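You operate a simulated robot arm through the tools that you are given. There is no shell and no other tool. Be economical: measure what you need, move in short steps, check, and stop when the job is done.

You run a simulated robot arm. Do the job below in one go: nothing can be reset, and whatever is moved stays where it is left.

TASK
Put things in order on the left side of the green press table. At the end: the blue tin (marked "NUTS") stands on top of the teal sheet; the gold brass coupling from the left side of the green press table stands where the brown tape stood; the red pin stands on top of the grey castor; the brown tape stands where the blue tin stood; whatever was shut is shut again. Leave all else as you found it, and nothing knocked over.
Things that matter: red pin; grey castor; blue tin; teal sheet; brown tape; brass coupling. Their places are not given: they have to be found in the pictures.

The check looks at the end state, three seconds after you hand in, the way a careful person would. Anything else that was tipped, shoved, dropped, spilled or broken makes it a failure.

THE ROBOT
A 7-joint arm with a two-finger parallel gripper, fixed in place. Base frame: the origin is at the foot of the arm, x ahead of it, y to its left, z up; the work surface is at about z = 0.74. Lengths are in m, angles in degrees, forces in N, time in s.
With the tool pointing down near the work surface it reaches from about 0.3 to 0.68 m from the base axis. Its first joint turns from -66.0 to 66.0 degrees. Payload 1.57 kg.
The TCP is the grasp point between the finger pads, 0.03 m short of the fingertips. In the tool frame z runs along the fingers and y along their closing line. Largest opening 0.11 m; finger width 0.024, thickness 0.012; the body of the gripper, 0.048 by 0.112 m, starts 0.078 m behind the TCP.
Orientation is that of the tool frame in the base frame, as [roll, pitch, yaw] about the fixed x, y, z axes, in that order (R = Rz(yaw) Ry(pitch) Rx(roll)). With the fingers straight down and closing along the base's y, the tool's x points along the base's -x, its y along +y and its z along -z.

THE INTERFACE
- The arm moves only by the tool jog_arm. Its argument "rows" is a list of rows, each a list of 3 entries, a list of its own where there are three numbers: the shift along the tool's x, y, z in cm, then the turn, a rotation vector about the tool's x, y, z in degrees, then the closure, from 0 (fully open) to 1 (shut). In form: [[[x, y, z], [rx, ry, rz], claw], ...]. A call has 1 to 20 rows; each row shifts and turns the commanded pose from where the row before left it, along the tool's axes as they then stand. Rows are played at 5 a second. More than 0.05 m and 8.6 degrees between two rows, or a gripper value outside its range, and nothing of the call is played. Where a pose cannot be reached the arm comes as near as it can. A force on the tool above 40 N (or 10 N above the force at the start of the call, whichever is more), or a blocked arm, ends the call early, and 0.2 s more pass. The fingers move at their own pace (about 0.108 m/s each) and stop on an object; they squeeze with about 28 N. The grip force told is the motor's: it shows also when the fingers shut on nothing. Time passes only in rows, and 0.2 s behind the last, so rows that do not move let the fingers close. The reply holds the time, the measured pose of the TCP, the force on the tool along the base axes, the opening and the grip force, in the units named above and with some noise.
- Cameras (640 x 400 px; columns grow to the right, rows downward): "scene" is fixed at [0.1617, -0.391, 1.3989]; the picture's right is [0.80, -0.60, 0.00], its down [-0.37, -0.50, -0.78] and it looks along [0.47, 0.63, -0.62] (base axes); focal length 326 px, centre (320, 200). "wrist" rides on the gripper at [-0.036, 0, -0.08] in the tool frame; the picture's right is [0.00, -1.00, 0.00], its down [0.97, 0.00, -0.24] and it looks along [0.24, 0.00, 0.97] (tool axes); focal length 218 px, centre (320, 200).
- camera(camera): a new picture of that camera. The clock stands still meanwhile.
- pixel_to_xyz(camera, pixels): for up to 12 pixels [column, row] of the newest picture of that camera ("zoom" is the newest enlarged one), the place [x, y, z] in the base frame of the surface seen there, good to about 0.002 m. The clock stands still meanwhile.
- inspect(camera, box): a new picture of the part [left, top, right, bottom] of that camera's present view, enlarged. The clock stands still meanwhile.
- close_job(): hands the job in; it is judged then, once.

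Work in short steps. Measure before you move; look again where a grasp or a placing could have gone wrong, and mend it. You have 80 turns and 34 pictures in all, those below and enlarged ones among them. Open the gripper and draw the arm clear of the work before you hand the job in, unless the task says otherwise; then end with one line.

The tools are called after "Call:" as a command line: name --argument value ..., lists and objects as JSON in quotes. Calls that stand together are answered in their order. jog_arm: Moves the arm, as the interface text tells. Its arguments: {"type":"object","properties":{"rows":{"type":"array"}},"required":["rows"]} The other tools are called the same way: camera (camera) takes a picture; pixel_to_xyz (camera, pixels) gives the place of the surface under pixels of a picture; inspect (camera, box) takes an enlarged picture of a part of a camera's view; close_job () hands the job in.

At the start:

```text
time_s: 0.0
ee_pos: [0.383, 0.1001, 1.1071]
orientation: [-180.0, 0.1, 179.9]
force: [0.0, 0.5, -0.2]
finger_gap: 0.11
gripper_force: 0.0
```

scene: 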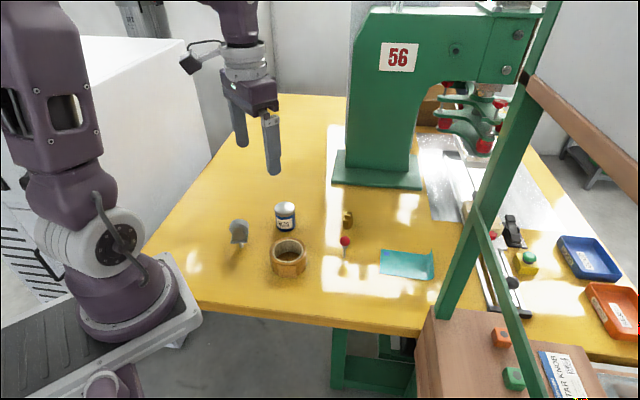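
wrist: 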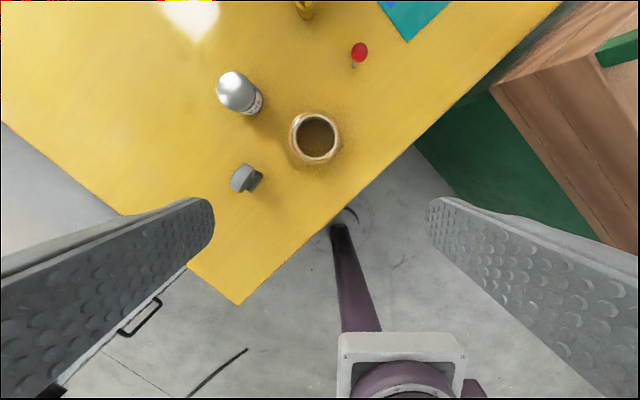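

The pictures show the castor (238,232), tin (285,215), tape (288,258), pin (345,243), coupling (347,218) and sheet (407,264). I enlarge that area to measure.

Call:
inspect --camera "scene" --box '[210, 180, 450, 330]'

Call:
inspect --camera "wrist" --box '[180, 0, 480, 200]'

```text
2.67 times, centred on (330, 255) of scene
```

zoom: 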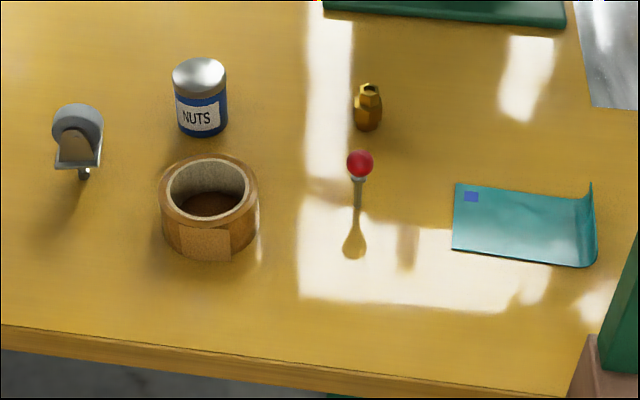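

```text
2.00 times, centred on (330, 100) of wrist
```

zoom: 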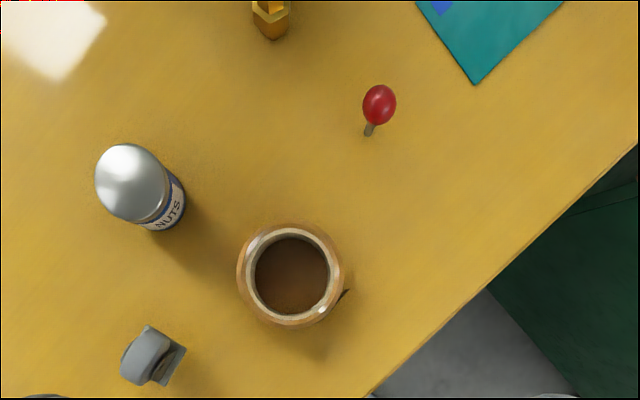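

Measure points on all objects, in both the scene picture and the wrist zoom.

Call:
pixel_to_xyz --camera "zoom" --pixels '[[130, 178], [165, 215], [290, 280], [290, 235], [292, 322], [245, 280], [335, 280], [379, 103], [369, 130], [150, 355], [175, 365], [270, 15]]'

Call:
pixel_to_xyz --camera "scene" --pixels '[[285, 207], [285, 230], [345, 241], [344.5, 251], [343, 272], [348, 212], [348, 227], [384, 252], [430, 254], [380, 273], [428, 279], [405, 264]]'

Call:
pixel_to_xyz --camera "scene" --pixels '[[238, 222], [238, 228], [239, 234], [239, 241], [241, 245], [232, 242], [247, 242], [241, 248], [286, 240], [271, 250], [306, 250], [286, 276]]'

```text
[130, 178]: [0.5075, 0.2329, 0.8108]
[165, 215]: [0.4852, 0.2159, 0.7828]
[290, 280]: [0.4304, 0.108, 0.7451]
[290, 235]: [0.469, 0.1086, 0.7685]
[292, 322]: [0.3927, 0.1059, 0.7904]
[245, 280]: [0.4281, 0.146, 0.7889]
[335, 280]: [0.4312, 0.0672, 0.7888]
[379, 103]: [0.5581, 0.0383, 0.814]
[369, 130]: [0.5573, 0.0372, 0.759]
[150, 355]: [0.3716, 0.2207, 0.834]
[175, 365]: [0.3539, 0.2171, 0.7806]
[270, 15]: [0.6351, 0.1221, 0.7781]
```

```text
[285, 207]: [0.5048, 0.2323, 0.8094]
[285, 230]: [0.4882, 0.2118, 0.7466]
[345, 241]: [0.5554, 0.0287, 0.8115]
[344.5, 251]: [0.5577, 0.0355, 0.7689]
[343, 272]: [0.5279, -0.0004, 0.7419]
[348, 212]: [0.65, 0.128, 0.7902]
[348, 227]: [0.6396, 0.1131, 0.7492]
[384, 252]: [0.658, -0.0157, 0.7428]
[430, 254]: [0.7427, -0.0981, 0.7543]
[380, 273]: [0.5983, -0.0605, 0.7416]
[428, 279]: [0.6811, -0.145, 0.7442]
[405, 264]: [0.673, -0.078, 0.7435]
```

```text
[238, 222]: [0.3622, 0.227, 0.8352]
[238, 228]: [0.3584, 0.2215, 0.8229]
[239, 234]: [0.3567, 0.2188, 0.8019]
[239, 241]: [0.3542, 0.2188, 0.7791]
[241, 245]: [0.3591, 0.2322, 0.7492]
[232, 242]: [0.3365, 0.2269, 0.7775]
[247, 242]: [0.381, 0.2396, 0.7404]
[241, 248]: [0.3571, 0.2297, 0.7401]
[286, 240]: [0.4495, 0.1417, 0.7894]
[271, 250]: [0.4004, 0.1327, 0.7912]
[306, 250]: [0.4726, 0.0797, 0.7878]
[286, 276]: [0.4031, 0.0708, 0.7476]
```

The objects are measured. I now look closely at the castor, and measure the press and frame around the sheet for clearance.

Call:
inspect --camera "scene" --box '[214, 205, 262, 260]'

Call:
pixel_to_xyz --camera "scene" --pixels '[[450, 280], [490, 170], [475, 115], [540, 40], [350, 180], [420, 187], [440, 312], [370, 60], [590, 130], [470, 145], [441, 315], [500, 260]]'

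```text
7.27 times, centred on (238, 232) of scene
```

zoom: 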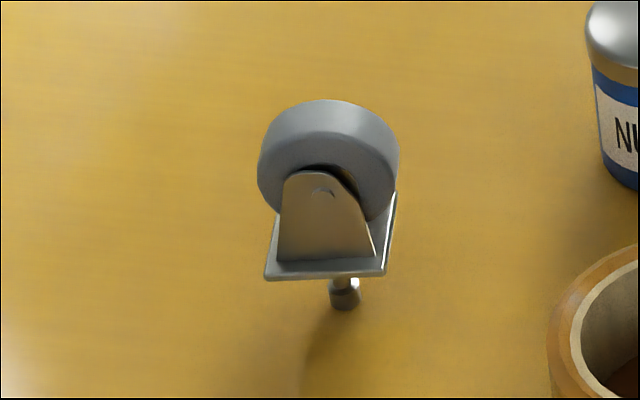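

```text
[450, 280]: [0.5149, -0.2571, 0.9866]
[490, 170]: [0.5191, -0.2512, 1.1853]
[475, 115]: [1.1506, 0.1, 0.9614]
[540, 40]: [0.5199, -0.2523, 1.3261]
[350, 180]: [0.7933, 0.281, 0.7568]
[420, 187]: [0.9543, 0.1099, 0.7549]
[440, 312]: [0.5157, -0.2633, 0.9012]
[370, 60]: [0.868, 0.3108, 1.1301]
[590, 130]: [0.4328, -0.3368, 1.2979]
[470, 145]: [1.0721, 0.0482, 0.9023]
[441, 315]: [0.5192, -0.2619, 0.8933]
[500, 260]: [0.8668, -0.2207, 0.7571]
```

The castor stands on its stem with the wheel up, so the pin has to stand on the top of the wheel. I move the wrist camera over the castor to see the wheel's top.

Call:
jog_arm --rows '[[[0.2, 3, 3], [0, 0, 0], 0], [[0.2, 3, 3], [0, 0, 0], 0], [[0.2, 3, 3], [0, 0, 0], 0], [[0.2, 3, 3], [0, 0, 0], 0], [[0, 0, 0], [0, 0, 0], 0]]'

Call:
camera --camera "wrist"

```text
time_s: 1.2
ee_pos: [0.3763, 0.2198, 0.9884]
orientation: [180.0, 0.1, 179.9]
force: [0.3, -0.4, -0.9]
finger_gap: 0.1099
gripper_force: 0.1
```

```text
28 pictures are left
```

wrist: 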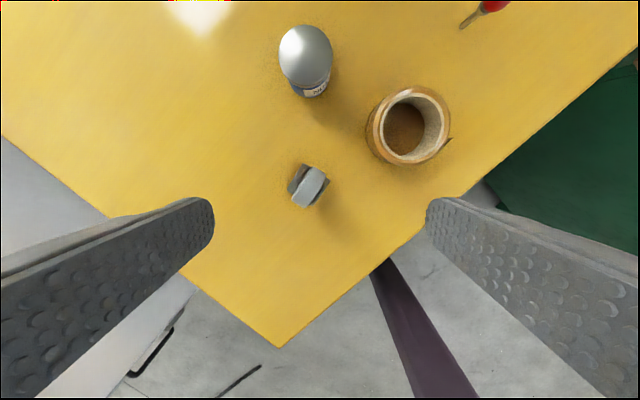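

Call:
inspect --camera "wrist" --box '[270, 150, 350, 220]'

Call:
inspect --camera "scene" --box '[325, 228, 365, 263]'

```text
5.71 times, centred on (310, 185) of wrist
```

zoom: 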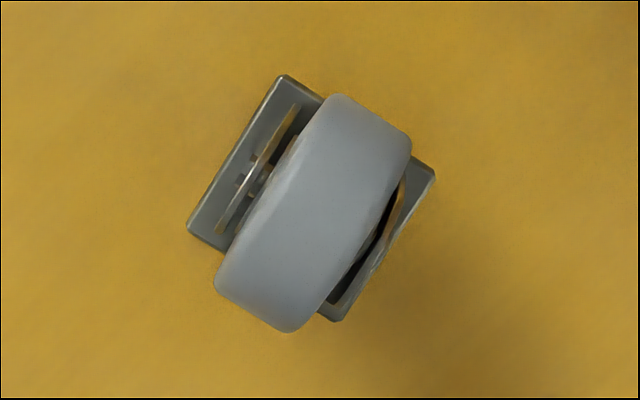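

```text
11.43 times, centred on (345, 246) of scene
```

zoom: 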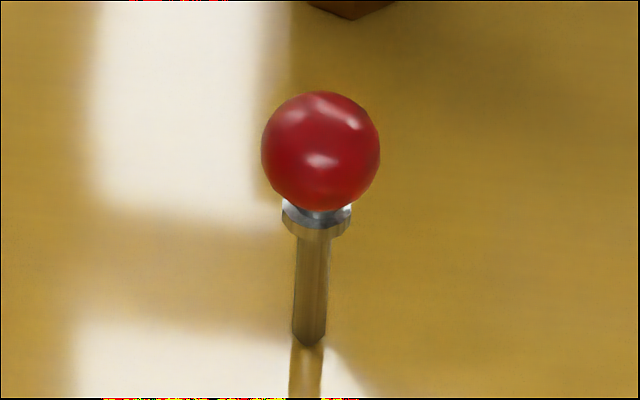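

The wheel's tread runs diagonally in the wrist view, with its centre near raw pixel (309,187). I measure the wheel top, the tape and the tin from this view.

Call:
pixel_to_xyz --camera "wrist" --pixels '[[308.6, 187], [312, 181], [305, 193], [315, 176], [302, 198], [303, 184], [314, 190], [318, 170], [298, 204], [310, 184], [307, 190], [289, 190]]'

Call:
pixel_to_xyz --camera "wrist" --pixels '[[288, 50], [325, 50], [306, 30], [306, 75], [371, 125], [445, 125], [408, 90], [405, 160], [405, 130], [388, 125], [428, 120], [306, 55]]'

```text
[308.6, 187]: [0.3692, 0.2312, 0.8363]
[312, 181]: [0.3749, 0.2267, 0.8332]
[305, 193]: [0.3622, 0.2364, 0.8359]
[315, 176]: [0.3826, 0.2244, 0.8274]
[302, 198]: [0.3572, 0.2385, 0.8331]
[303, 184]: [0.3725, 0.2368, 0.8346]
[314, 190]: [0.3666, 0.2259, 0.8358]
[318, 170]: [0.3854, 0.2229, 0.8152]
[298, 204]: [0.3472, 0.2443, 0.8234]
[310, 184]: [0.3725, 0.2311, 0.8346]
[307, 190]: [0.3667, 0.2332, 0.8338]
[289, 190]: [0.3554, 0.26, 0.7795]
```

```text
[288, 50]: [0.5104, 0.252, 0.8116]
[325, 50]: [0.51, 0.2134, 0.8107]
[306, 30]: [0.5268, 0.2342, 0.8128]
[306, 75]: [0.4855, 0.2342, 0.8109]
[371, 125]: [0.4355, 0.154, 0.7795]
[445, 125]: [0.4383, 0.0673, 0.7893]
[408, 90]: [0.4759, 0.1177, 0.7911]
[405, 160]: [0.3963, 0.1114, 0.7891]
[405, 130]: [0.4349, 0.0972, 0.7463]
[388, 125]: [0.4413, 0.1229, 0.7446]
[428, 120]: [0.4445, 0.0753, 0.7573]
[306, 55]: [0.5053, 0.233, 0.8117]
```

Tin: centre (0.506,0.2335), top at 0.811, about 0.042 across. I go over it and down to TCP z≈0.785.

Call:
jog_arm --rows '[[[-4.33, 0.46, 0], [0, 0, 0], 0], [[-4.33, 0.46, 0], [0, 0, 0], 0], [[-4.33, 0.45, 0], [0, 0, 0], 0], [[0, 0, 4], [0, 0, 0], 0], [[0, 0, 4], [0, 0, 0], 0], [[0, 0, 4], [0, 0, 0], 0], [[0, 0, 4], [0, 0, 0], 0], [[0, 0, 4], [0, 0, 0], 0], [[0, 0, 0.2], [0, 0, 0], 0], [[0, 0, 0], [0, 0, 0], 0]]'

```text
time_s: 3.4
ee_pos: [0.5044, 0.2331, 0.7861]
orientation: [-180.0, 0.1, 179.9]
force: [-0.4, -0.5, 0.2]
finger_gap: 0.1099
gripper_force: 0.0
```

No contact on the way down. I close on the tin and lift it.

Call:
jog_arm --rows '[[[0, 0, 0], [0, 0, 0], 0.3], [[0, 0, 0], [0, 0, 0], 0.6], [[0, 0, 0], [0, 0, 0], 1], [[0, 0, 0], [0, 0, 0], 1], [[0, 0, 0], [0, 0, 0], 1], [[0, 0, -2], [0, 0, 0], 1], [[0, 0, -4], [0, 0, 0], 1], [[0, 0, -4], [0, 0, 0], 1], [[0, 0, 0], [0, 0, 0], 1]]'

```text
time_s: 5.4
ee_pos: [0.5049, 0.2324, 0.8859]
orientation: [180.0, 0.0, 179.9]
force: [0.0, -0.4, -2.2]
finger_gap: 0.0576
gripper_force: 28.0
```

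Tin held (gap 0.0576). I carry it to above (0.66,−0.07), on the sheet's centreline.

Call:
jog_arm --rows '[[[-1.94, -3.78, 0], [0, 0, 0], 1], [[-1.94, -3.78, 0], [0, 0, 0], 1], [[-1.94, -3.78, 0], [0, 0, 0], 1], [[-1.94, -3.78, 0], [0, 0, 0], 1], [[-1.94, -3.78, 0], [0, 0, 0], 1], [[-1.94, -3.78, 0], [0, 0, 0], 1], [[-1.94, -3.78, 0], [0, 0, 0], 1], [[-1.94, -3.78, 0], [0, 0, 0], 1], [[0, 0, 0], [0, 0, 0], 1], [[0, 0, 0], [0, 0, 0], 1]]'

Call:
inspect --camera "scene" --box '[290, 150, 490, 290]'

```text
time_s: 7.6
ee_pos: [0.6607, -0.0689, 0.8852]
orientation: [-180.0, 0.1, 179.8]
force: [0.3, 1.4, -2.7]
finger_gap: 0.0572
gripper_force: 28.3
```

```text
2.86 times, centred on (390, 220) of scene
```

zoom: 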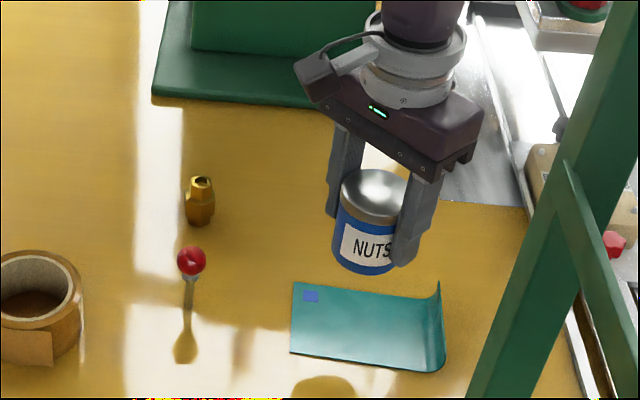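

The tin hangs over the sheet. I measure the curled edge's height and the table level, and lower to just above the sheet.

Call:
pixel_to_xyz --camera "zoom" --pixels '[[440, 285], [443, 345], [420, 330], [350, 320], [438, 300], [444, 365], [425, 365], [250, 330]]'

Call:
jog_arm --rows '[[[0, 0, 3], [0, 0, 0], 1], [[0, 0, 3], [0, 0, 0], 1], [[0, 0, 2.6], [0, 0, 0], 1], [[0, 0, 0.4], [0, 0, 0], 1], [[0, 0, 0], [0, 0, 0], 1]]'

```text
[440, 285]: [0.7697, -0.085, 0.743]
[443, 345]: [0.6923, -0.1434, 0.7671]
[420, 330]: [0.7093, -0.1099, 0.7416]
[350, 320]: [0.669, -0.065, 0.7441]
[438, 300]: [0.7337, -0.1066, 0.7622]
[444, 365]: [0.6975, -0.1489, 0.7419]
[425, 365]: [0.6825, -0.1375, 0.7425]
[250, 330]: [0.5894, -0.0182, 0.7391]
```

```text
time_s: 8.8
ee_pos: [0.6602, -0.0698, 0.7964]
orientation: [180.0, 0.1, 180.0]
force: [-0.6, -0.8, -2.1]
finger_gap: 0.0576
gripper_force: 28.3
```

Force is steady, so no contact yet. I lower the last millimetres slowly.

Call:
jog_arm --rows '[[[0, 0, 0.3], [0, 0, 0], 1], [[0, 0, 0.2], [0, 0, 0], 1], [[0, 0, 0.1], [0, 0, 0], 1], [[0, 0, 0], [0, 0, 0], 1]]'

```text
time_s: 9.8
ee_pos: [0.6593, -0.0695, 0.7897]
orientation: [-180.0, 0.1, 179.9]
force: [0.2, 0.5, 1.3]
finger_gap: 0.0575
gripper_force: 28.7
```

The vertical force went from −2.1 to +1.3 N, so the tin is resting on the sheet. I open partly to stay clear of the curl, and rise.

Call:
jog_arm --rows '[[[0, 0, 0], [0, 0, 0], 0.45], [[0, 0, 0], [0, 0, 0], 0.38], [[0, 0, 0], [0, 0, 0], 0.32], [[0, 0, -2], [0, 0, 0], 0.32], [[0, 0, -4], [0, 0, 0], 0.32], [[0, 0, -4], [0, 0, 0], 0.32], [[0, 0, -2], [0, 0, 0], 0.1], [[0, 0, 0], [0, 0, 0], 0]]'

Call:
inspect --camera "scene" --box '[210, 180, 450, 330]'

```text
time_s: 11.6
ee_pos: [0.6586, -0.0695, 0.9109]
orientation: [-180.0, 0.1, 179.9]
force: [0.8, 0.6, 0.5]
finger_gap: 0.1101
gripper_force: 0.0
```

```text
2.67 times, centred on (330, 255) of scene
```

zoom: 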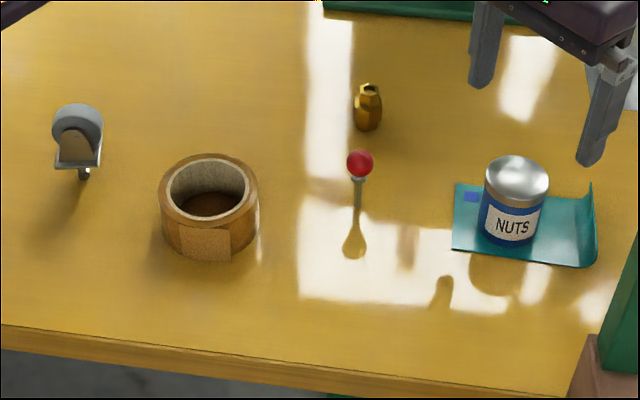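

The tin stands on the sheet. I measure the tape's rim and its loose end to choose a grip direction.

Call:
pixel_to_xyz --camera "zoom" --pixels '[[180, 240], [205, 245], [230, 245], [162, 195], [258, 195], [208, 156], [210, 222], [250, 235], [170, 235], [165, 175], [252, 175], [205, 260]]'

```text
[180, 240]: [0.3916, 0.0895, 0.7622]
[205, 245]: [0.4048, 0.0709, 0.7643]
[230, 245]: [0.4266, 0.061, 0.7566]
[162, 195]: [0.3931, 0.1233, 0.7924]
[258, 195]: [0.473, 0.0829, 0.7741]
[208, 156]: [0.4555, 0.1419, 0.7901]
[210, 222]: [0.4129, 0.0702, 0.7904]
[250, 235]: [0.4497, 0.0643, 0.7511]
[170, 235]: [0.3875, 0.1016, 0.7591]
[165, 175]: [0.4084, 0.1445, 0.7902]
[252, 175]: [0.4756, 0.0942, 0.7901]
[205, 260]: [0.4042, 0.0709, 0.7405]
```

The loose end covers about 204°–262° around the tape. A closing line at 120°/300° avoids it, so I move over (0.4335,0.1085) and turn 30°.

Call:
jog_arm --rows '[[[3.22, 2.54, 0], [0, 0, 0], 0], [[3.22, 2.54, 0], [0, 0, 0], 0], [[3.22, 2.54, 0], [0, 0, 0], 0], [[3.22, 2.54, 0], [0, 0, 0], 0], [[3.22, 2.54, 0], [0, 0, 0], 0], [[3.22, 2.54, 0], [0, 0, 0], 0], [[3.22, 2.54, 0], [0, 0, 0], 0], [[0, 0, 0], [0, 0, -7.5], 0], [[0, 0, 0], [0, 0, -7.5], 0], [[0, 0, 0], [0, 0, -7.5], 0], [[0, 0, 0], [0, 0, -7.5], 0], [[0, 0, 0], [0, 0, 0], 0]]'

Call:
camera --camera "wrist"

```text
time_s: 14.2
ee_pos: [0.4361, 0.1085, 0.9099]
orientation: [-180.0, 0.1, -149.9]
force: [0.6, -0.7, 0.2]
finger_gap: 0.1099
gripper_force: 0.0
```

```text
23 pictures are left
```

wrist: 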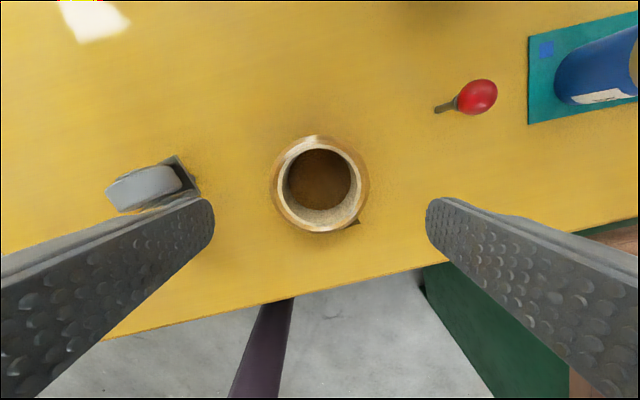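

The tape is centred between the fingers (column ~320) with the loose end clear of both. I go down to z 0.777 and close.

Call:
jog_arm --rows '[[[0, 0, 4], [0, 0, 0], 0], [[0, 0, 4], [0, 0, 0], 0], [[0, 0, 3], [0, 0, 0], 0], [[0, 0, 2.3], [0, 0, 0], 0], [[0, 0, 0], [0, 0, 0], 0], [[0, 0, 0], [0, 0, 0], 0.5], [[0, 0, 0], [0, 0, 0], 1], [[0, 0, 0], [0, 0, 0], 1], [[0, 0, 0], [0, 0, 0], 1]]'

```text
time_s: 16.2
ee_pos: [0.4348, 0.1083, 0.7763]
orientation: [-180.0, 0.1, -150.1]
force: [-0.3, -0.4, 0.0]
finger_gap: 0.0933
gripper_force: 28.5
```

Held (gap 0.0933). I lift it and shift it by (0.071,0.125) to the tin's old place.

Call:
jog_arm --rows '[[[0, 0, -2], [0, 0, 0], 1], [[0, 0, -4], [0, 0, 0], 1], [[0, 0, -4], [0, 0, 0], 1], [[-3.1, 1.82, 0], [0, 0, 0], 1], [[-3.1, 1.82, 0], [0, 0, 0], 1], [[-3.1, 1.82, 0], [0, 0, 0], 1], [[-3.1, 1.82, 0], [0, 0, 0], 1], [[0, 0, 0], [0, 0, 0], 1], [[0, 0, 4], [0, 0, 0], 1], [[0, 0, 4], [0, 0, 0], 1], [[0, 0, 1.3], [0, 0, 0], 1], [[0, 0, 0], [0, 0, 0], 1]]'

```text
time_s: 18.8
ee_pos: [0.5052, 0.2343, 0.7835]
orientation: [180.0, 0.2, -150.2]
force: [-0.5, 0.3, -1.2]
finger_gap: 0.0931
gripper_force: 28.7
```

Still free of the table (−1.2 N, the tape's weight). I lower the last 7 mm in small steps.

Call:
jog_arm --rows '[[[0, 0, 0.3], [0, 0, 0], 1], [[0, 0, 0.2], [0, 0, 0], 1], [[0, 0, 0.2], [0, 0, 0], 1], [[0, 0, 0], [0, 0, 0], 1]]'

```text
time_s: 19.8
ee_pos: [0.5067, 0.2339, 0.7773]
orientation: [180.0, 0.1, -150.2]
force: [0.8, 0.3, -1.4]
finger_gap: 0.0935
gripper_force: 28.1
```

Call:
jog_arm --rows '[[[0, 0, 0.1], [0, 0, 0], 1], [[0, 0, 0], [0, 0, 0], 1]]'

```text
time_s: 20.4
ee_pos: [0.5061, 0.2342, 0.7757]
orientation: [-180.0, 0.2, -150.1]
force: [-0.5, -0.3, -0.9]
finger_gap: 0.0934
gripper_force: 28.3
```

At the pick height again (0.776). I release and rise.

Call:
jog_arm --rows '[[[0, 0, 0], [0, 0, 0], 0.1], [[0, 0, 0], [0, 0, 0], 0], [[0, 0, 0], [0, 0, 0], 0], [[0, 0, -3], [0, 0, 0], 0], [[0, 0, -4], [0, 0, 0], 0], [[0, 0, -4], [0, 0, 0], 0], [[0, 0, -3], [0, 0, 0], 0], [[0, 0, 0], [0, 0, 0], 0]]'

Call:
inspect --camera "scene" --box '[210, 180, 450, 330]'

```text
time_s: 22.2
ee_pos: [0.5053, 0.2333, 0.9161]
orientation: [179.9, 0.2, -150.1]
force: [-0.1, 0.0, -0.4]
finger_gap: 0.1097
gripper_force: 0.2
```

```text
2.67 times, centred on (330, 255) of scene
```

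zoom: 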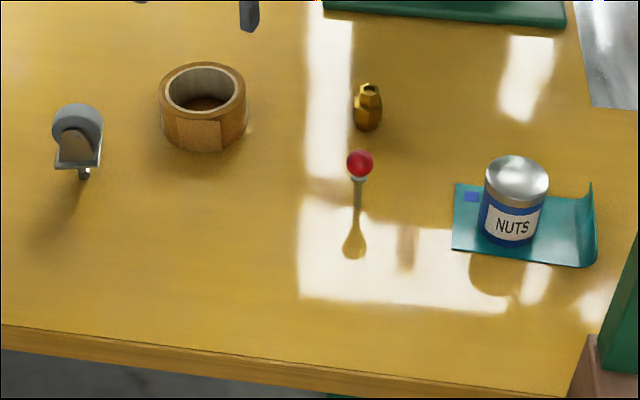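

The tape stands in the tin's old place. I now move above the coupling at about (0.645,0.122) and look.

Call:
jog_arm --rows '[[[-1.64, -4.15, 0], [0, 0, 0], 0], [[-1.64, -4.15, 0], [0, 0, 0], 0], [[-1.64, -4.15, 0], [0, 0, 0], 0], [[-1.64, -4.15, 0], [0, 0, 0], 0], [[0, 0, 0], [0, 0, 0], 0], [[0, 0, 0], [0, 0, 0], 0]]'

Call:
inspect --camera "wrist" --box '[220, 100, 420, 230]'

```text
time_s: 23.6
ee_pos: [0.6458, 0.1224, 0.9164]
orientation: [180.0, 0.1, -150.1]
force: [0.5, -0.2, 0.7]
finger_gap: 0.1103
gripper_force: 0.1
```

```text
3.08 times, centred on (320, 165) of wrist
```

zoom: 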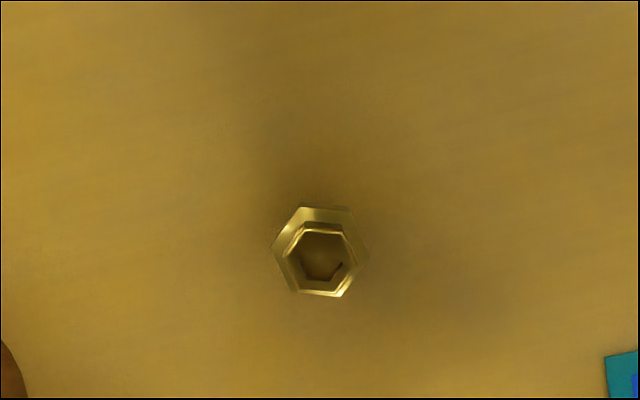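

The coupling's flats are about 33° off the closing line, so I measure its rim before turning.

Call:
pixel_to_xyz --camera "zoom" --pixels '[[327, 228], [325, 293], [280, 250], [361, 250], [320, 258], [310, 215], [302, 288], [349, 273]]'

```text
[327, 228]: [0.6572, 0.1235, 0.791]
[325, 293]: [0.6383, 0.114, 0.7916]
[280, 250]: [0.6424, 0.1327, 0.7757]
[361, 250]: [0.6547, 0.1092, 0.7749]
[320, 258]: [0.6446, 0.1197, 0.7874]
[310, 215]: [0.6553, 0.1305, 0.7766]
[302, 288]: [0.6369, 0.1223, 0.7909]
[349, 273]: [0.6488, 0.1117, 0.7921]
```

Coupling centre is about (0.648,0.1205), with the wide hex top at 0.776 and the rim at 0.791. I correct, turn 33° and go down to z 0.778.

Call:
jog_arm --rows '[[[-0.1, -0.25, 0], [0, 0, 8.25], 0], [[0, 0, 0], [0, 0, 8.25], 0], [[0, 0, 0], [0, 0, 8.25], 0], [[0, 0, 0], [0, 0, 8.25], 0], [[0, 0, 4], [0, 0, 0], 0], [[0, 0, 4], [0, 0, 0], 0], [[0, 0, 4], [0, 0, 0], 0], [[0, 0, 1.8], [0, 0, 0], 0], [[0, 0, 0], [0, 0, 0], 0], [[0, 0, 0], [0, 0, 0], 0.4], [[0, 0, 0], [0, 0, 0], 0.7], [[0, 0, 0], [0, 0, 0], 1], [[0, 0, 0], [0, 0, 0], 1], [[0, 0, 0], [0, 0, 0], 1]]'

```text
time_s: 26.6
ee_pos: [0.6473, 0.1211, 0.7775]
orientation: [-180.0, 0.1, 176.9]
force: [0.0, 1.1, -0.7]
finger_gap: 0.0311
gripper_force: 27.8
```

Gripped (gap 0.0311). I lift it and carry it to the tape's old centre (0.434,0.108), stopping just above the table.

Call:
jog_arm --rows '[[[0, 0, -2], [0, 0, 0], 1], [[0, 0, -4], [0, 0, 0], 1], [[0, 0, -4], [0, 0, 0], 1], [[4.25, -0.474, 0], [0, 0, 0], 1], [[4.25, -0.474, 0], [0, 0, 0], 1], [[4.25, -0.474, 0], [0, 0, 0], 1], [[4.25, -0.474, 0], [0, 0, 0], 1], [[4.25, -0.474, 0], [0, 0, 0], 1], [[0, 0, 0], [0, 0, 0], 1], [[0, 0, 4], [0, 0, 0], 1], [[0, 0, 4], [0, 0, 0], 1], [[0, 0, 1.5], [0, 0, 0], 1], [[0, 0, 0], [0, 0, 0], 1]]'

```text
time_s: 29.4
ee_pos: [0.4353, 0.1089, 0.7828]
orientation: [179.9, 0.0, 176.9]
force: [-0.5, 0.0, -1.3]
finger_gap: 0.031
gripper_force: 27.7
```

I lower the last 5 mm slowly.

Call:
jog_arm --rows '[[[0, 0, 0.3], [0, 0, 0], 1], [[0, 0, 0.2], [0, 0, 0], 1], [[0, 0, 0], [0, 0, 0], 1], [[0, 0, 0], [0, 0, 0], 1]]'

```text
time_s: 30.4
ee_pos: [0.4349, 0.1083, 0.778]
orientation: [179.8, 0.1, 176.9]
force: [-2.2, 0.0, 15.1]
finger_gap: 0.0307
gripper_force: 28.2
```

15 N upward, so it is pressed on the table. I ease off slightly, then release and rise.

Call:
jog_arm --rows '[[[0, 0, -0.05], [0, 0, 0], 1], [[0, 0, 0], [0, 0, 0], 0.65], [[0, 0, 0], [0, 0, 0], 0.5], [[0, 0, 0], [0, 0, 0], 0.4], [[0, 0, -3], [0, 0, 0], 0.4], [[0, 0, -4], [0, 0, 0], 0.4], [[0, 0, -4], [0, 0, 0], 0.4], [[0, 0, -3], [0, 0, 0], 0.4], [[0, 0, 0], [0, 0, 0], 0.4]]'

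Call:
inspect --camera "scene" --box '[210, 180, 450, 330]'

```text
time_s: 32.4
ee_pos: [0.436, 0.1089, 0.9186]
orientation: [-179.9, 0.1, 176.8]
force: [-0.5, 0.9, -1.6]
finger_gap: 0.0657
gripper_force: 0.0
```

```text
2.67 times, centred on (330, 255) of scene
```

zoom: 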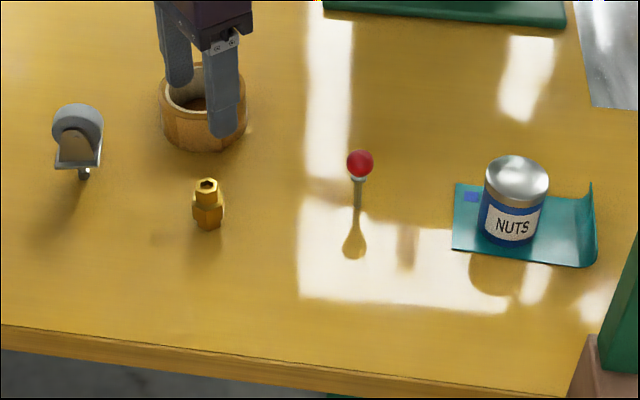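

The coupling stands where the tape was. For the pin I'll close along the wheel's axle (60°), so I move over (0.5577,0.0375), turn 27° and look.

Call:
jog_arm --rows '[[[-3.13, -1.62, 0], [0, 0, 0], 0.4], [[-3.13, -1.62, 0], [0, 0, 0], 0.4], [[-3.13, -1.62, 0], [0, 0, 0], 0.4], [[-3.13, -1.62, 0], [0, 0, 0], 0.4], [[0, 0, 0], [0, 0, 6.75], 0.4], [[0, 0, 0], [0, 0, 6.75], 0.4], [[0, 0, 0], [0, 0, 6.75], 0.4], [[0, 0, 0], [0, 0, 6.75], 0.4], [[0, 0, 0], [0, 0, 0], 0.4], [[0, 0, 0], [0, 0, 0], 0.4]]'

Call:
inspect --camera "wrist" --box '[240, 110, 400, 210]'

```text
time_s: 34.6
ee_pos: [0.5571, 0.0377, 0.9174]
orientation: [179.9, 0.0, 149.9]
force: [0.1, 0.4, 0.1]
finger_gap: 0.0657
gripper_force: 0.0
```

```text
4.00 times, centred on (320, 160) of wrist
```

zoom: 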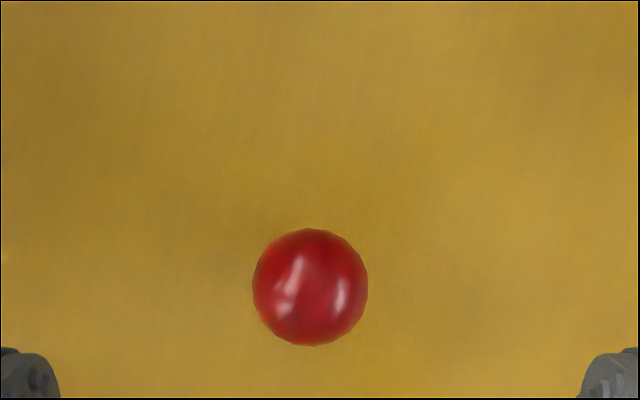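

The ball is at zoom (310,287), a little off the centre of the fingers. I measure points on it to find its centre.

Call:
pixel_to_xyz --camera "zoom" --pixels '[[310, 287], [280, 287], [340, 287], [310, 260], [310, 315], [290, 267], [330, 267], [290, 307], [330, 307]]'

Call:
pixel_to_xyz --camera "scene" --pixels '[[344.8, 241], [344.5, 250], [344.3, 254], [344.2, 257], [341, 241], [348.5, 241], [344.8, 236]]'

```text
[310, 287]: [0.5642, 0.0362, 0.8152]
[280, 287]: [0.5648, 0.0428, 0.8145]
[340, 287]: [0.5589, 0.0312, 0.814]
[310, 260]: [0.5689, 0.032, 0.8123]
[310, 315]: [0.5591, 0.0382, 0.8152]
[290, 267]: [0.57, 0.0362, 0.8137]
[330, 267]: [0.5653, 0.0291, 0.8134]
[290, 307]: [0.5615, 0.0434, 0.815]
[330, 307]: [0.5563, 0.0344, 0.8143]
```

```text
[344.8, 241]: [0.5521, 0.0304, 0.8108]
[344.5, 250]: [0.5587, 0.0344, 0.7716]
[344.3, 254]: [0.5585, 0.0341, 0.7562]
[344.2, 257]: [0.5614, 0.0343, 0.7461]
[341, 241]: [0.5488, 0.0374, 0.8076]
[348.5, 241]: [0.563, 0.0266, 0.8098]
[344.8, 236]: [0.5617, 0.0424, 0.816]
```

Pin axis is about (0.561,0.037), with the ball's centre at z≈0.803. I correct by tool (−0.45,+0.22) cm, go down and narrow the fingers part-way to check the centring.

Call:
jog_arm --rows '[[[-0.45, 0.22, 0], [0, 0, 0], 0.4], [[0, 0, 3.5], [0, 0, 0], 0.4], [[0, 0, 3.5], [0, 0, 0], 0.4], [[0, 0, 3], [0, 0, 0], 0.4], [[0, 0, 1.4], [0, 0, 0], 0.4], [[0, 0, 0], [0, 0, 0], 0.4], [[0, 0, 0], [0, 0, 0], 0.66], [[0, 0, 0], [0, 0, 0], 0.66]]'

Call:
inspect --camera "wrist" --box '[240, 130, 400, 230]'

```text
time_s: 36.4
ee_pos: [0.5595, 0.037, 0.8031]
orientation: [179.9, 0.0, 149.9]
force: [0.6, 0.8, 0.1]
finger_gap: 0.0373
gripper_force: 0.0
```

```text
4.00 times, centred on (320, 180) of wrist
```

zoom: 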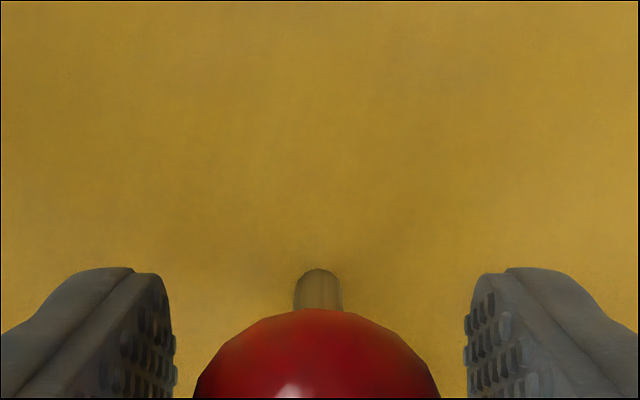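

Ball at zoom column ~317, fingers at 175 and 463, so it is well centred. I close and lift a little, then check that the pin hangs upright.

Call:
jog_arm --rows '[[[0, 0, 0], [0, 0, 0], 0.72], [[0, 0, 0], [0, 0, 0], 0.78], [[0, 0, 0], [0, 0, 0], 1], [[0, 0, 0], [0, 0, 0], 1], [[0, 0, 0], [0, 0, 0], 1], [[0, 0, -2], [0, 0, 0], 1], [[0, 0, -4], [0, 0, 0], 1], [[0, 0, -4], [0, 0, 0], 1], [[0, 0, -4], [0, 0, 0], 1], [[0, 0, 0], [0, 0, 0], 1], [[0, 0, 0], [0, 0, 0], 1]]'

Call:
inspect --camera "scene" --box '[300, 150, 390, 230]'

Call:
inspect --camera "wrist" --box '[240, 130, 400, 230]'

```text
time_s: 38.8
ee_pos: [0.562, 0.0358, 0.9456]
orientation: [179.9, 0.0, 149.9]
force: [-0.5, 0.8, -0.1]
finger_gap: 0.0251
gripper_force: 27.8
```

```text
5.00 times, centred on (345, 190) of scene
```

zoom: 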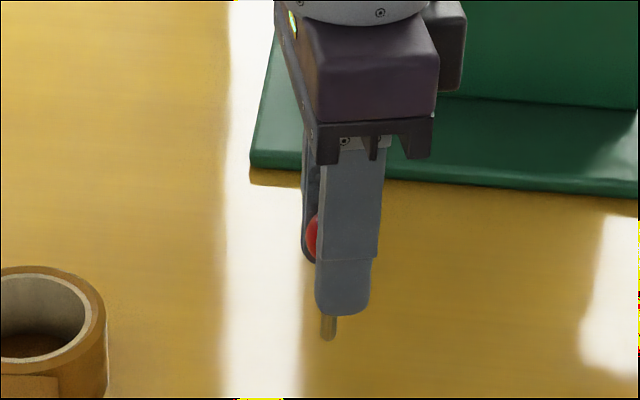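

```text
4.00 times, centred on (320, 180) of wrist
```

zoom: 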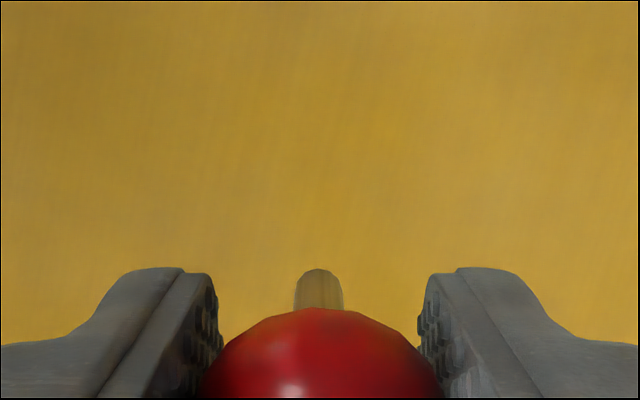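

The pin is held upright and its axis coincides with the TCP. I carry it to above the wheel apex estimate (0.368,0.233) and look.

Call:
jog_arm --rows '[[[3.81, 1.054, 0], [0, 0, 0], 1], [[3.81, 1.054, 0], [0, 0, 0], 1], [[3.81, 1.054, 0], [0, 0, 0], 1], [[3.81, 1.054, 0], [0, 0, 0], 1], [[3.81, 1.054, 0], [0, 0, 0], 1], [[3.81, 1.054, 0], [0, 0, 0], 1], [[3.81, 1.054, 0], [0, 0, 0], 1], [[0, 0, 0], [0, 0, 0], 1], [[0, 0, 0], [0, 0, 0], 1]]'

Call:
inspect --camera "wrist" --box '[240, 130, 400, 230]'

Call:
inspect --camera "scene" --box '[200, 175, 280, 260]'

```text
time_s: 40.8
ee_pos: [0.3682, 0.2355, 0.9447]
orientation: [179.9, 0.0, 149.8]
force: [0.0, -0.2, 0.1]
finger_gap: 0.0252
gripper_force: 28.2
```

```text
4.00 times, centred on (320, 180) of wrist
```

zoom: 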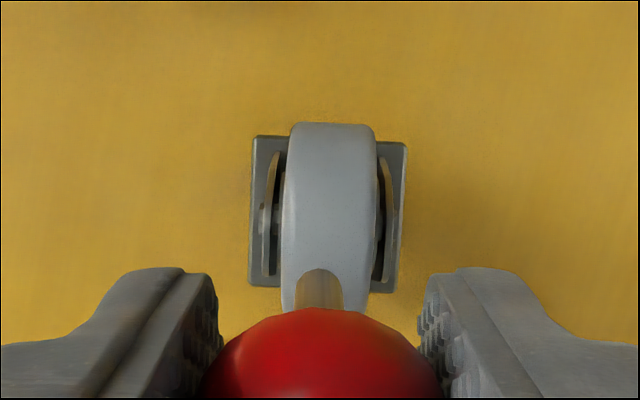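

```text
4.71 times, centred on (240, 218) of scene
```

zoom: 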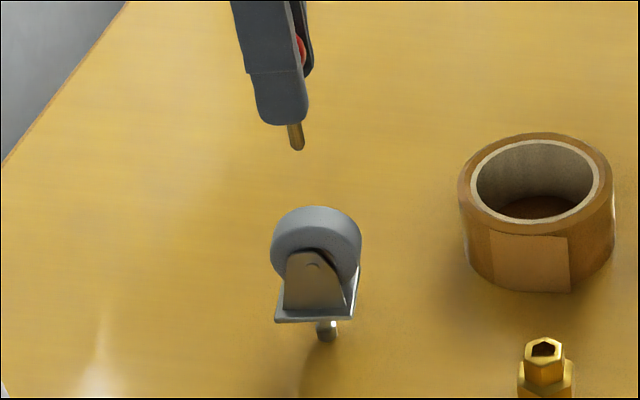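

In the wrist view the wheel is centred at zoom column ~328. I sample the tread profile along it to find the apex.

Call:
pixel_to_xyz --camera "wrist" --pixels '[[322, 164], [322, 168], [322, 172], [322, 176], [322, 180], [322, 184], [322, 188], [322, 192], [322, 195], [315, 190], [328, 190], [313, 196]]'

Call:
pixel_to_xyz --camera "wrist" --pixels '[[315, 204], [314, 200], [330, 204], [330, 200], [314, 206], [316, 192], [327, 192], [316, 186], [327, 186], [320, 197.5], [304, 165], [304, 200]]'

```text
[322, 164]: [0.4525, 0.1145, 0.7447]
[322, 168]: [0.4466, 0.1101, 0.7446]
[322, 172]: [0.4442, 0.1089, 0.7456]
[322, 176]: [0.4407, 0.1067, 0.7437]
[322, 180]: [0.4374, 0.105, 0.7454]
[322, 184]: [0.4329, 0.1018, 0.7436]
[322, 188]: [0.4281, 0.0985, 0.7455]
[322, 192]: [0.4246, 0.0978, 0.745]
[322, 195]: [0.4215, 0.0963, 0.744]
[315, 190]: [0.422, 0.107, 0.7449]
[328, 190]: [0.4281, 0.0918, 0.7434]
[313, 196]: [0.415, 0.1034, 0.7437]
```

```text
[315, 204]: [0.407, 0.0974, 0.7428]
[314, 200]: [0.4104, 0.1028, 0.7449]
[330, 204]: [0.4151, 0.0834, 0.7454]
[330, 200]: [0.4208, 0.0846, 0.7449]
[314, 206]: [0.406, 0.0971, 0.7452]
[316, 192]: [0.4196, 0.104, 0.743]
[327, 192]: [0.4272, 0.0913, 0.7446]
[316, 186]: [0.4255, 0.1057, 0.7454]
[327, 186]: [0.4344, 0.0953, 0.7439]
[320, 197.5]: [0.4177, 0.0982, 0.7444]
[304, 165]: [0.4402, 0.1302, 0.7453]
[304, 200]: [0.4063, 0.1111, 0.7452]
```

Those pixels were read against an older full wrist picture, so I take a fresh enlarged one and measure there.

Call:
inspect --camera "wrist" --box '[280, 150, 360, 210]'

```text
6.67 times, centred on (320, 180) of wrist
```

zoom: 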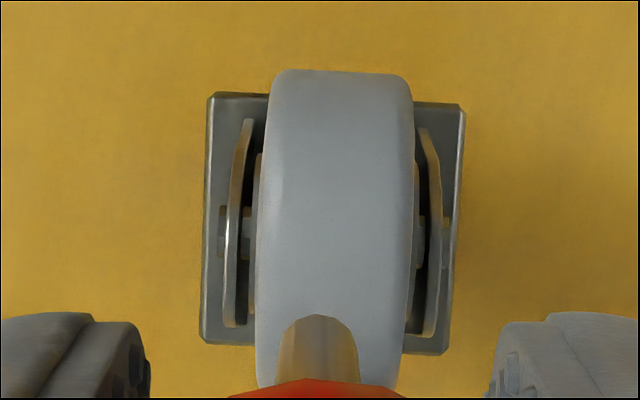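

Call:
pixel_to_xyz --camera "zoom" --pixels '[[340, 80], [340, 110], [338, 140], [337, 170], [336, 200], [335, 230], [334, 260], [333, 290], [333, 308], [268, 340], [375, 340], [265, 375]]'

Call:
pixel_to_xyz --camera "zoom" --pixels '[[275, 230], [405, 230], [265, 260], [400, 260], [300, 260], [370, 260], [215, 100], [460, 110], [205, 335], [445, 350], [270, 300], [390, 300]]'

```text
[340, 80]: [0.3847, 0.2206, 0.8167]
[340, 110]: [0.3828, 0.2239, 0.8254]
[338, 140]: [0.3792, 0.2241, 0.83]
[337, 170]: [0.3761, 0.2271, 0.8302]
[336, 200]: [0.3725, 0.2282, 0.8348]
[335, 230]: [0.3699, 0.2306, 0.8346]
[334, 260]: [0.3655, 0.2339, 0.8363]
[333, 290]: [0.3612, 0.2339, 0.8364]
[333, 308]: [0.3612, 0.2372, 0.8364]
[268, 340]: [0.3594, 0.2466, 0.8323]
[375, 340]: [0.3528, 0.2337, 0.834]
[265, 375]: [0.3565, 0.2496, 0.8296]
```

```text
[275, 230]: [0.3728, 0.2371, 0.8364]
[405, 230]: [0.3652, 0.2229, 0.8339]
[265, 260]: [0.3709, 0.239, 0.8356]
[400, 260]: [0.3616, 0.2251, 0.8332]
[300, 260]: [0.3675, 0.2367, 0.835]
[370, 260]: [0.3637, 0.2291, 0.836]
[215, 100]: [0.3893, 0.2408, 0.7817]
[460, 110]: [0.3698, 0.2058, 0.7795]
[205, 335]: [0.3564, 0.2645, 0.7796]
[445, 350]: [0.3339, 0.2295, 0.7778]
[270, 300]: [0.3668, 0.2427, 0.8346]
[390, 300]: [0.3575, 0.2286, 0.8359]
```

Profile fit, plate and axle all put the apex about 2.4 mm along tool +x and 1.7 mm along −y. The pin axis is about 1 mm along +x, so I correct by (+0.14,−0.18) cm, lower to ~5 mm above the wheel and check.

Call:
jog_arm --rows '[[[0.14, -0.18, 0], [0, 0, 0], 1], [[0, 0, 2], [0, 0, 0], 1], [[0, 0, 1.5], [0, 0, 0], 1], [[0, 0, 0.5], [0, 0, 0], 1], [[0, 0, 0], [0, 0, 0], 1], [[0, 0, 0], [0, 0, 0], 1]]'

Call:
inspect --camera "scene" --box '[216, 195, 264, 240]'

Call:
inspect --camera "wrist" --box '[280, 150, 360, 210]'

```text
time_s: 42.2
ee_pos: [0.3654, 0.2335, 0.9034]
orientation: [180.0, -0.1, 149.9]
force: [0.3, 0.2, -1.4]
finger_gap: 0.0253
gripper_force: 28.5
```

```text
8.89 times, centred on (240, 218) of scene
```

zoom: 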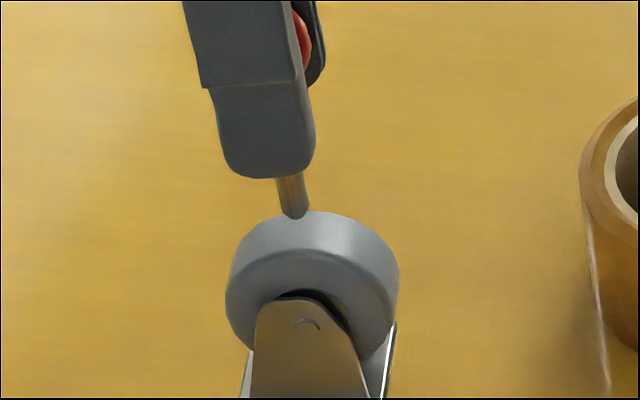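

```text
6.67 times, centred on (320, 180) of wrist
```

zoom: 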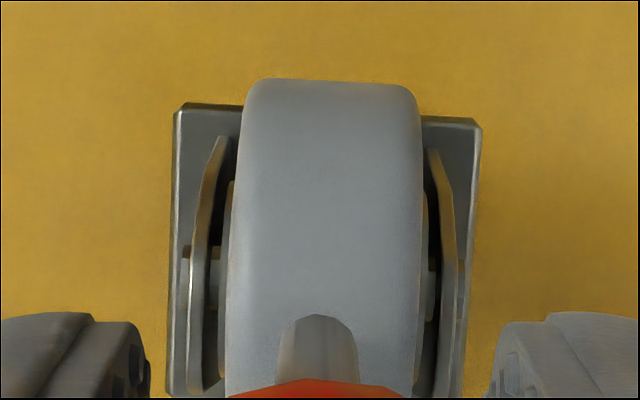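

The pin is laterally centred (shaft 318, wheel 226–420). I measure the shaft and wheel in this zoom to check the tread direction.

Call:
pixel_to_xyz --camera "zoom" --pixels '[[318, 330], [318, 355], [318, 370], [318, 300], [318, 280], [318, 250], [323, 120], [323, 150], [323, 180], [323, 100], [323, 210], [250, 380]]'

Call:
inspect --camera "scene" --box '[216, 195, 264, 250]'

```text
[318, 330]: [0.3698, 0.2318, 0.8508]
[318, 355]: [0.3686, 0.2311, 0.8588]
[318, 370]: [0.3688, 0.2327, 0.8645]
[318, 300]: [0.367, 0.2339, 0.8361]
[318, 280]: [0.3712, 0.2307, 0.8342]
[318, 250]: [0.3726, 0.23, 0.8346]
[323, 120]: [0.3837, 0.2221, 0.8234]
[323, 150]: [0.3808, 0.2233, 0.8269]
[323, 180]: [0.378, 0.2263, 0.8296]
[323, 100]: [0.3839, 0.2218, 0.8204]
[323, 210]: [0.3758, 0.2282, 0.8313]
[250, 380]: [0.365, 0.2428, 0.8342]
```

```text
7.27 times, centred on (240, 222) of scene
```

zoom: 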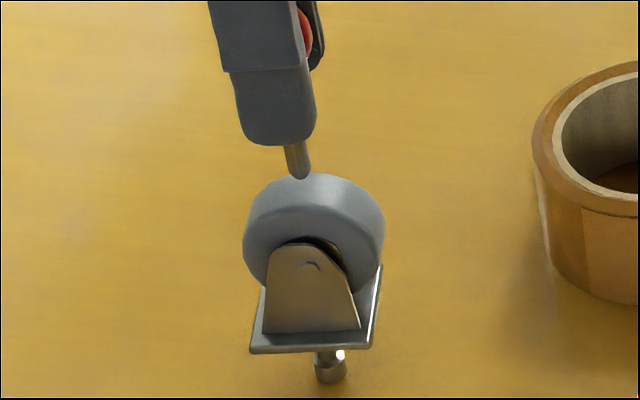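

I measure the pin's shaft tip, the wheel rim and the bracket in the scene zoom as a second opinion.

Call:
pixel_to_xyz --camera "zoom" --pixels '[[299, 155], [302, 170], [310, 266], [270, 325], [355, 322], [248, 235], [252, 260], [376, 235], [376, 265], [300, 222], [268, 238], [350, 235]]'

Call:
pixel_to_xyz --camera "zoom" --pixels '[[260, 200], [270, 200], [280, 200], [290, 200], [300, 200], [310, 200], [320, 200], [330, 200], [340, 200], [350, 200], [360, 200], [370, 205]]'

```text
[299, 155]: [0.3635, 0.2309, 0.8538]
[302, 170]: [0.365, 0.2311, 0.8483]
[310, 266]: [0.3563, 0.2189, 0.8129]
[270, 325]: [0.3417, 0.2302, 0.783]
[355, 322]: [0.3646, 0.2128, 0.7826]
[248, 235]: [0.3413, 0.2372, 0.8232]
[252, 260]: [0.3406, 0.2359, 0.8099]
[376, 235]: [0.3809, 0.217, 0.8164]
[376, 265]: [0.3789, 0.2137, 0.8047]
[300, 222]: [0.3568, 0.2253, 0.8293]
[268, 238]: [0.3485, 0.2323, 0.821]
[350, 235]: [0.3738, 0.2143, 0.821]
```

```text
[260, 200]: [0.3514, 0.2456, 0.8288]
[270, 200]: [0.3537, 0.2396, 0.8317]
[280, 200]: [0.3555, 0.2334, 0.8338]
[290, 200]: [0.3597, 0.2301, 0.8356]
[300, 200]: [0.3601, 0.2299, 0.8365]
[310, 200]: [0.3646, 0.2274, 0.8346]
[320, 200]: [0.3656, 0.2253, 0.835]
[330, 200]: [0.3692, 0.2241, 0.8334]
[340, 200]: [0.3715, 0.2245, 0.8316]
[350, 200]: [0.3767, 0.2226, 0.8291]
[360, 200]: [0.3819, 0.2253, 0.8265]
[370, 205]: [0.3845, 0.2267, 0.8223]
```

Both views put the apex at u≈0.198 and the pin axis at u≈0.200, so I shift 1.8 mm along tool +x and lower in small steps, watching the force.

Call:
jog_arm --rows '[[[0.18, -0.05, 0], [0, 0, 0], 1], [[0, 0, 0], [0, 0, 0], 1], [[0, 0, 0.2], [0, 0, 0], 1], [[0, 0, 0.1], [0, 0, 0], 1], [[0, 0, 0], [0, 0, 0], 1]]'

```text
time_s: 43.4
ee_pos: [0.3627, 0.2334, 0.9001]
orientation: [180.0, 0.0, 149.9]
force: [0.7, 0.3, -0.5]
finger_gap: 0.0251
gripper_force: 28.0
```

Call:
jog_arm --rows '[[[0, 0, 0.05], [0, 0, 0], 1], [[0, 0, 0], [0, 0, 0], 1]]'

Call:
inspect --camera "scene" --box '[222, 200, 258, 230]'

```text
time_s: 44.0
ee_pos: [0.3627, 0.234, 0.9007]
orientation: [179.8, 0.1, 150.0]
force: [0.1, 0.0, -0.6]
finger_gap: 0.0254
gripper_force: 27.7
```

```text
13.33 times, centred on (240, 215) of scene
```

zoom: 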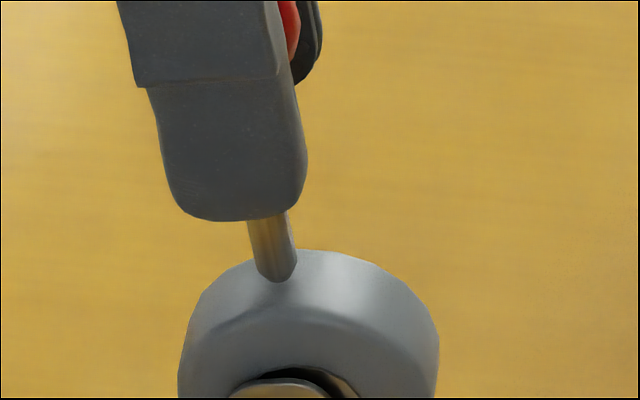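

Not yet touching: force −0.6 N and no contact shadow. I measure the gap at the shaft's foot near (276,278).

Call:
pixel_to_xyz --camera "zoom" --pixels '[[274, 262], [276, 272], [277, 278], [278, 288], [278, 296], [270, 240], [240, 285], [310, 285]]'

Call:
jog_arm --rows '[[[0, 0, 0.05], [0, 0, 0], 1], [[0, 0, 0], [0, 0, 0], 1], [[0, 0, 0.05], [0, 0, 0], 1], [[0, 0, 0], [0, 0, 0], 1]]'

```text
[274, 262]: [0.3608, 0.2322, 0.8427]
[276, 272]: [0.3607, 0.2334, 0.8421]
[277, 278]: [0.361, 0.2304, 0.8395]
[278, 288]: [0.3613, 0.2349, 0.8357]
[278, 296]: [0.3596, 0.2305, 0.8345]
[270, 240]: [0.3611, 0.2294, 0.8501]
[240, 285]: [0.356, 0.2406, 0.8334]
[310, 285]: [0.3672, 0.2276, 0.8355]
```

```text
time_s: 45.0
ee_pos: [0.3636, 0.2325, 0.9001]
orientation: [179.9, 0.0, 149.9]
force: [0.2, -0.2, 0.2]
finger_gap: 0.0254
gripper_force: 28.5
```

The gap was about 2–3 mm before this step, and there is still no contact. I trim −0.05 cm in tool x and go down another 1 mm.

Call:
jog_arm --rows '[[[-0.05, 0, 0], [0, 0, 0], 1], [[0, 0, 0.05], [0, 0, 0], 1], [[0, 0, 0.05], [0, 0, 0], 1], [[0, 0, 0], [0, 0, 0], 1]]'

```text
time_s: 46.0
ee_pos: [0.3624, 0.2339, 0.8995]
orientation: [-180.0, 0.0, 149.9]
force: [-0.6, 0.8, 0.2]
finger_gap: 0.0253
gripper_force: 27.9
```

Call:
jog_arm --rows '[[[0, 0, 0.05], [0, 0, 0], 1], [[0, 0, 0], [0, 0, 0], 1]]'

```text
time_s: 46.6
ee_pos: [0.3638, 0.2339, 0.899]
orientation: [180.0, 0.1, 149.9]
force: [0.5, 0.0, 12.3]
finger_gap: 0.0252
gripper_force: 28.2
```

Contact: +12 N after the last 0.5 mm. I ease up 0.3 mm and look before releasing.

Call:
jog_arm --rows '[[[0, 0, -0.03], [0, 0, 0], 1], [[0, 0, 0], [0, 0, 0], 1], [[0, 0, 0], [0, 0, 0], 1]]'

Call:
inspect --camera "scene" --box '[216, 195, 264, 250]'

```text
time_s: 47.4
ee_pos: [0.3641, 0.2333, 0.8985]
orientation: [180.0, 0.0, 149.9]
force: [0.7, -0.8, 7.0]
finger_gap: 0.0254
gripper_force: 27.8
```

```text
7.27 times, centred on (240, 222) of scene
```

zoom: 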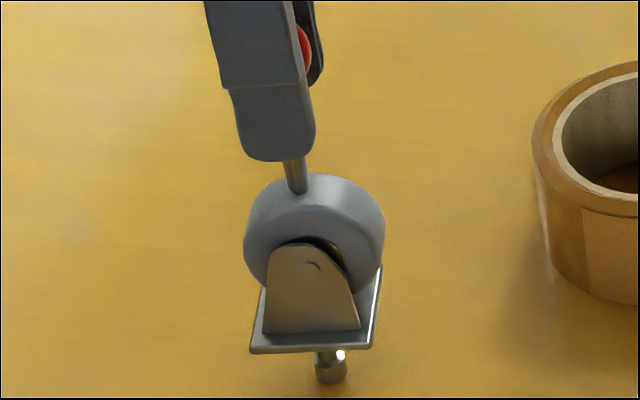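

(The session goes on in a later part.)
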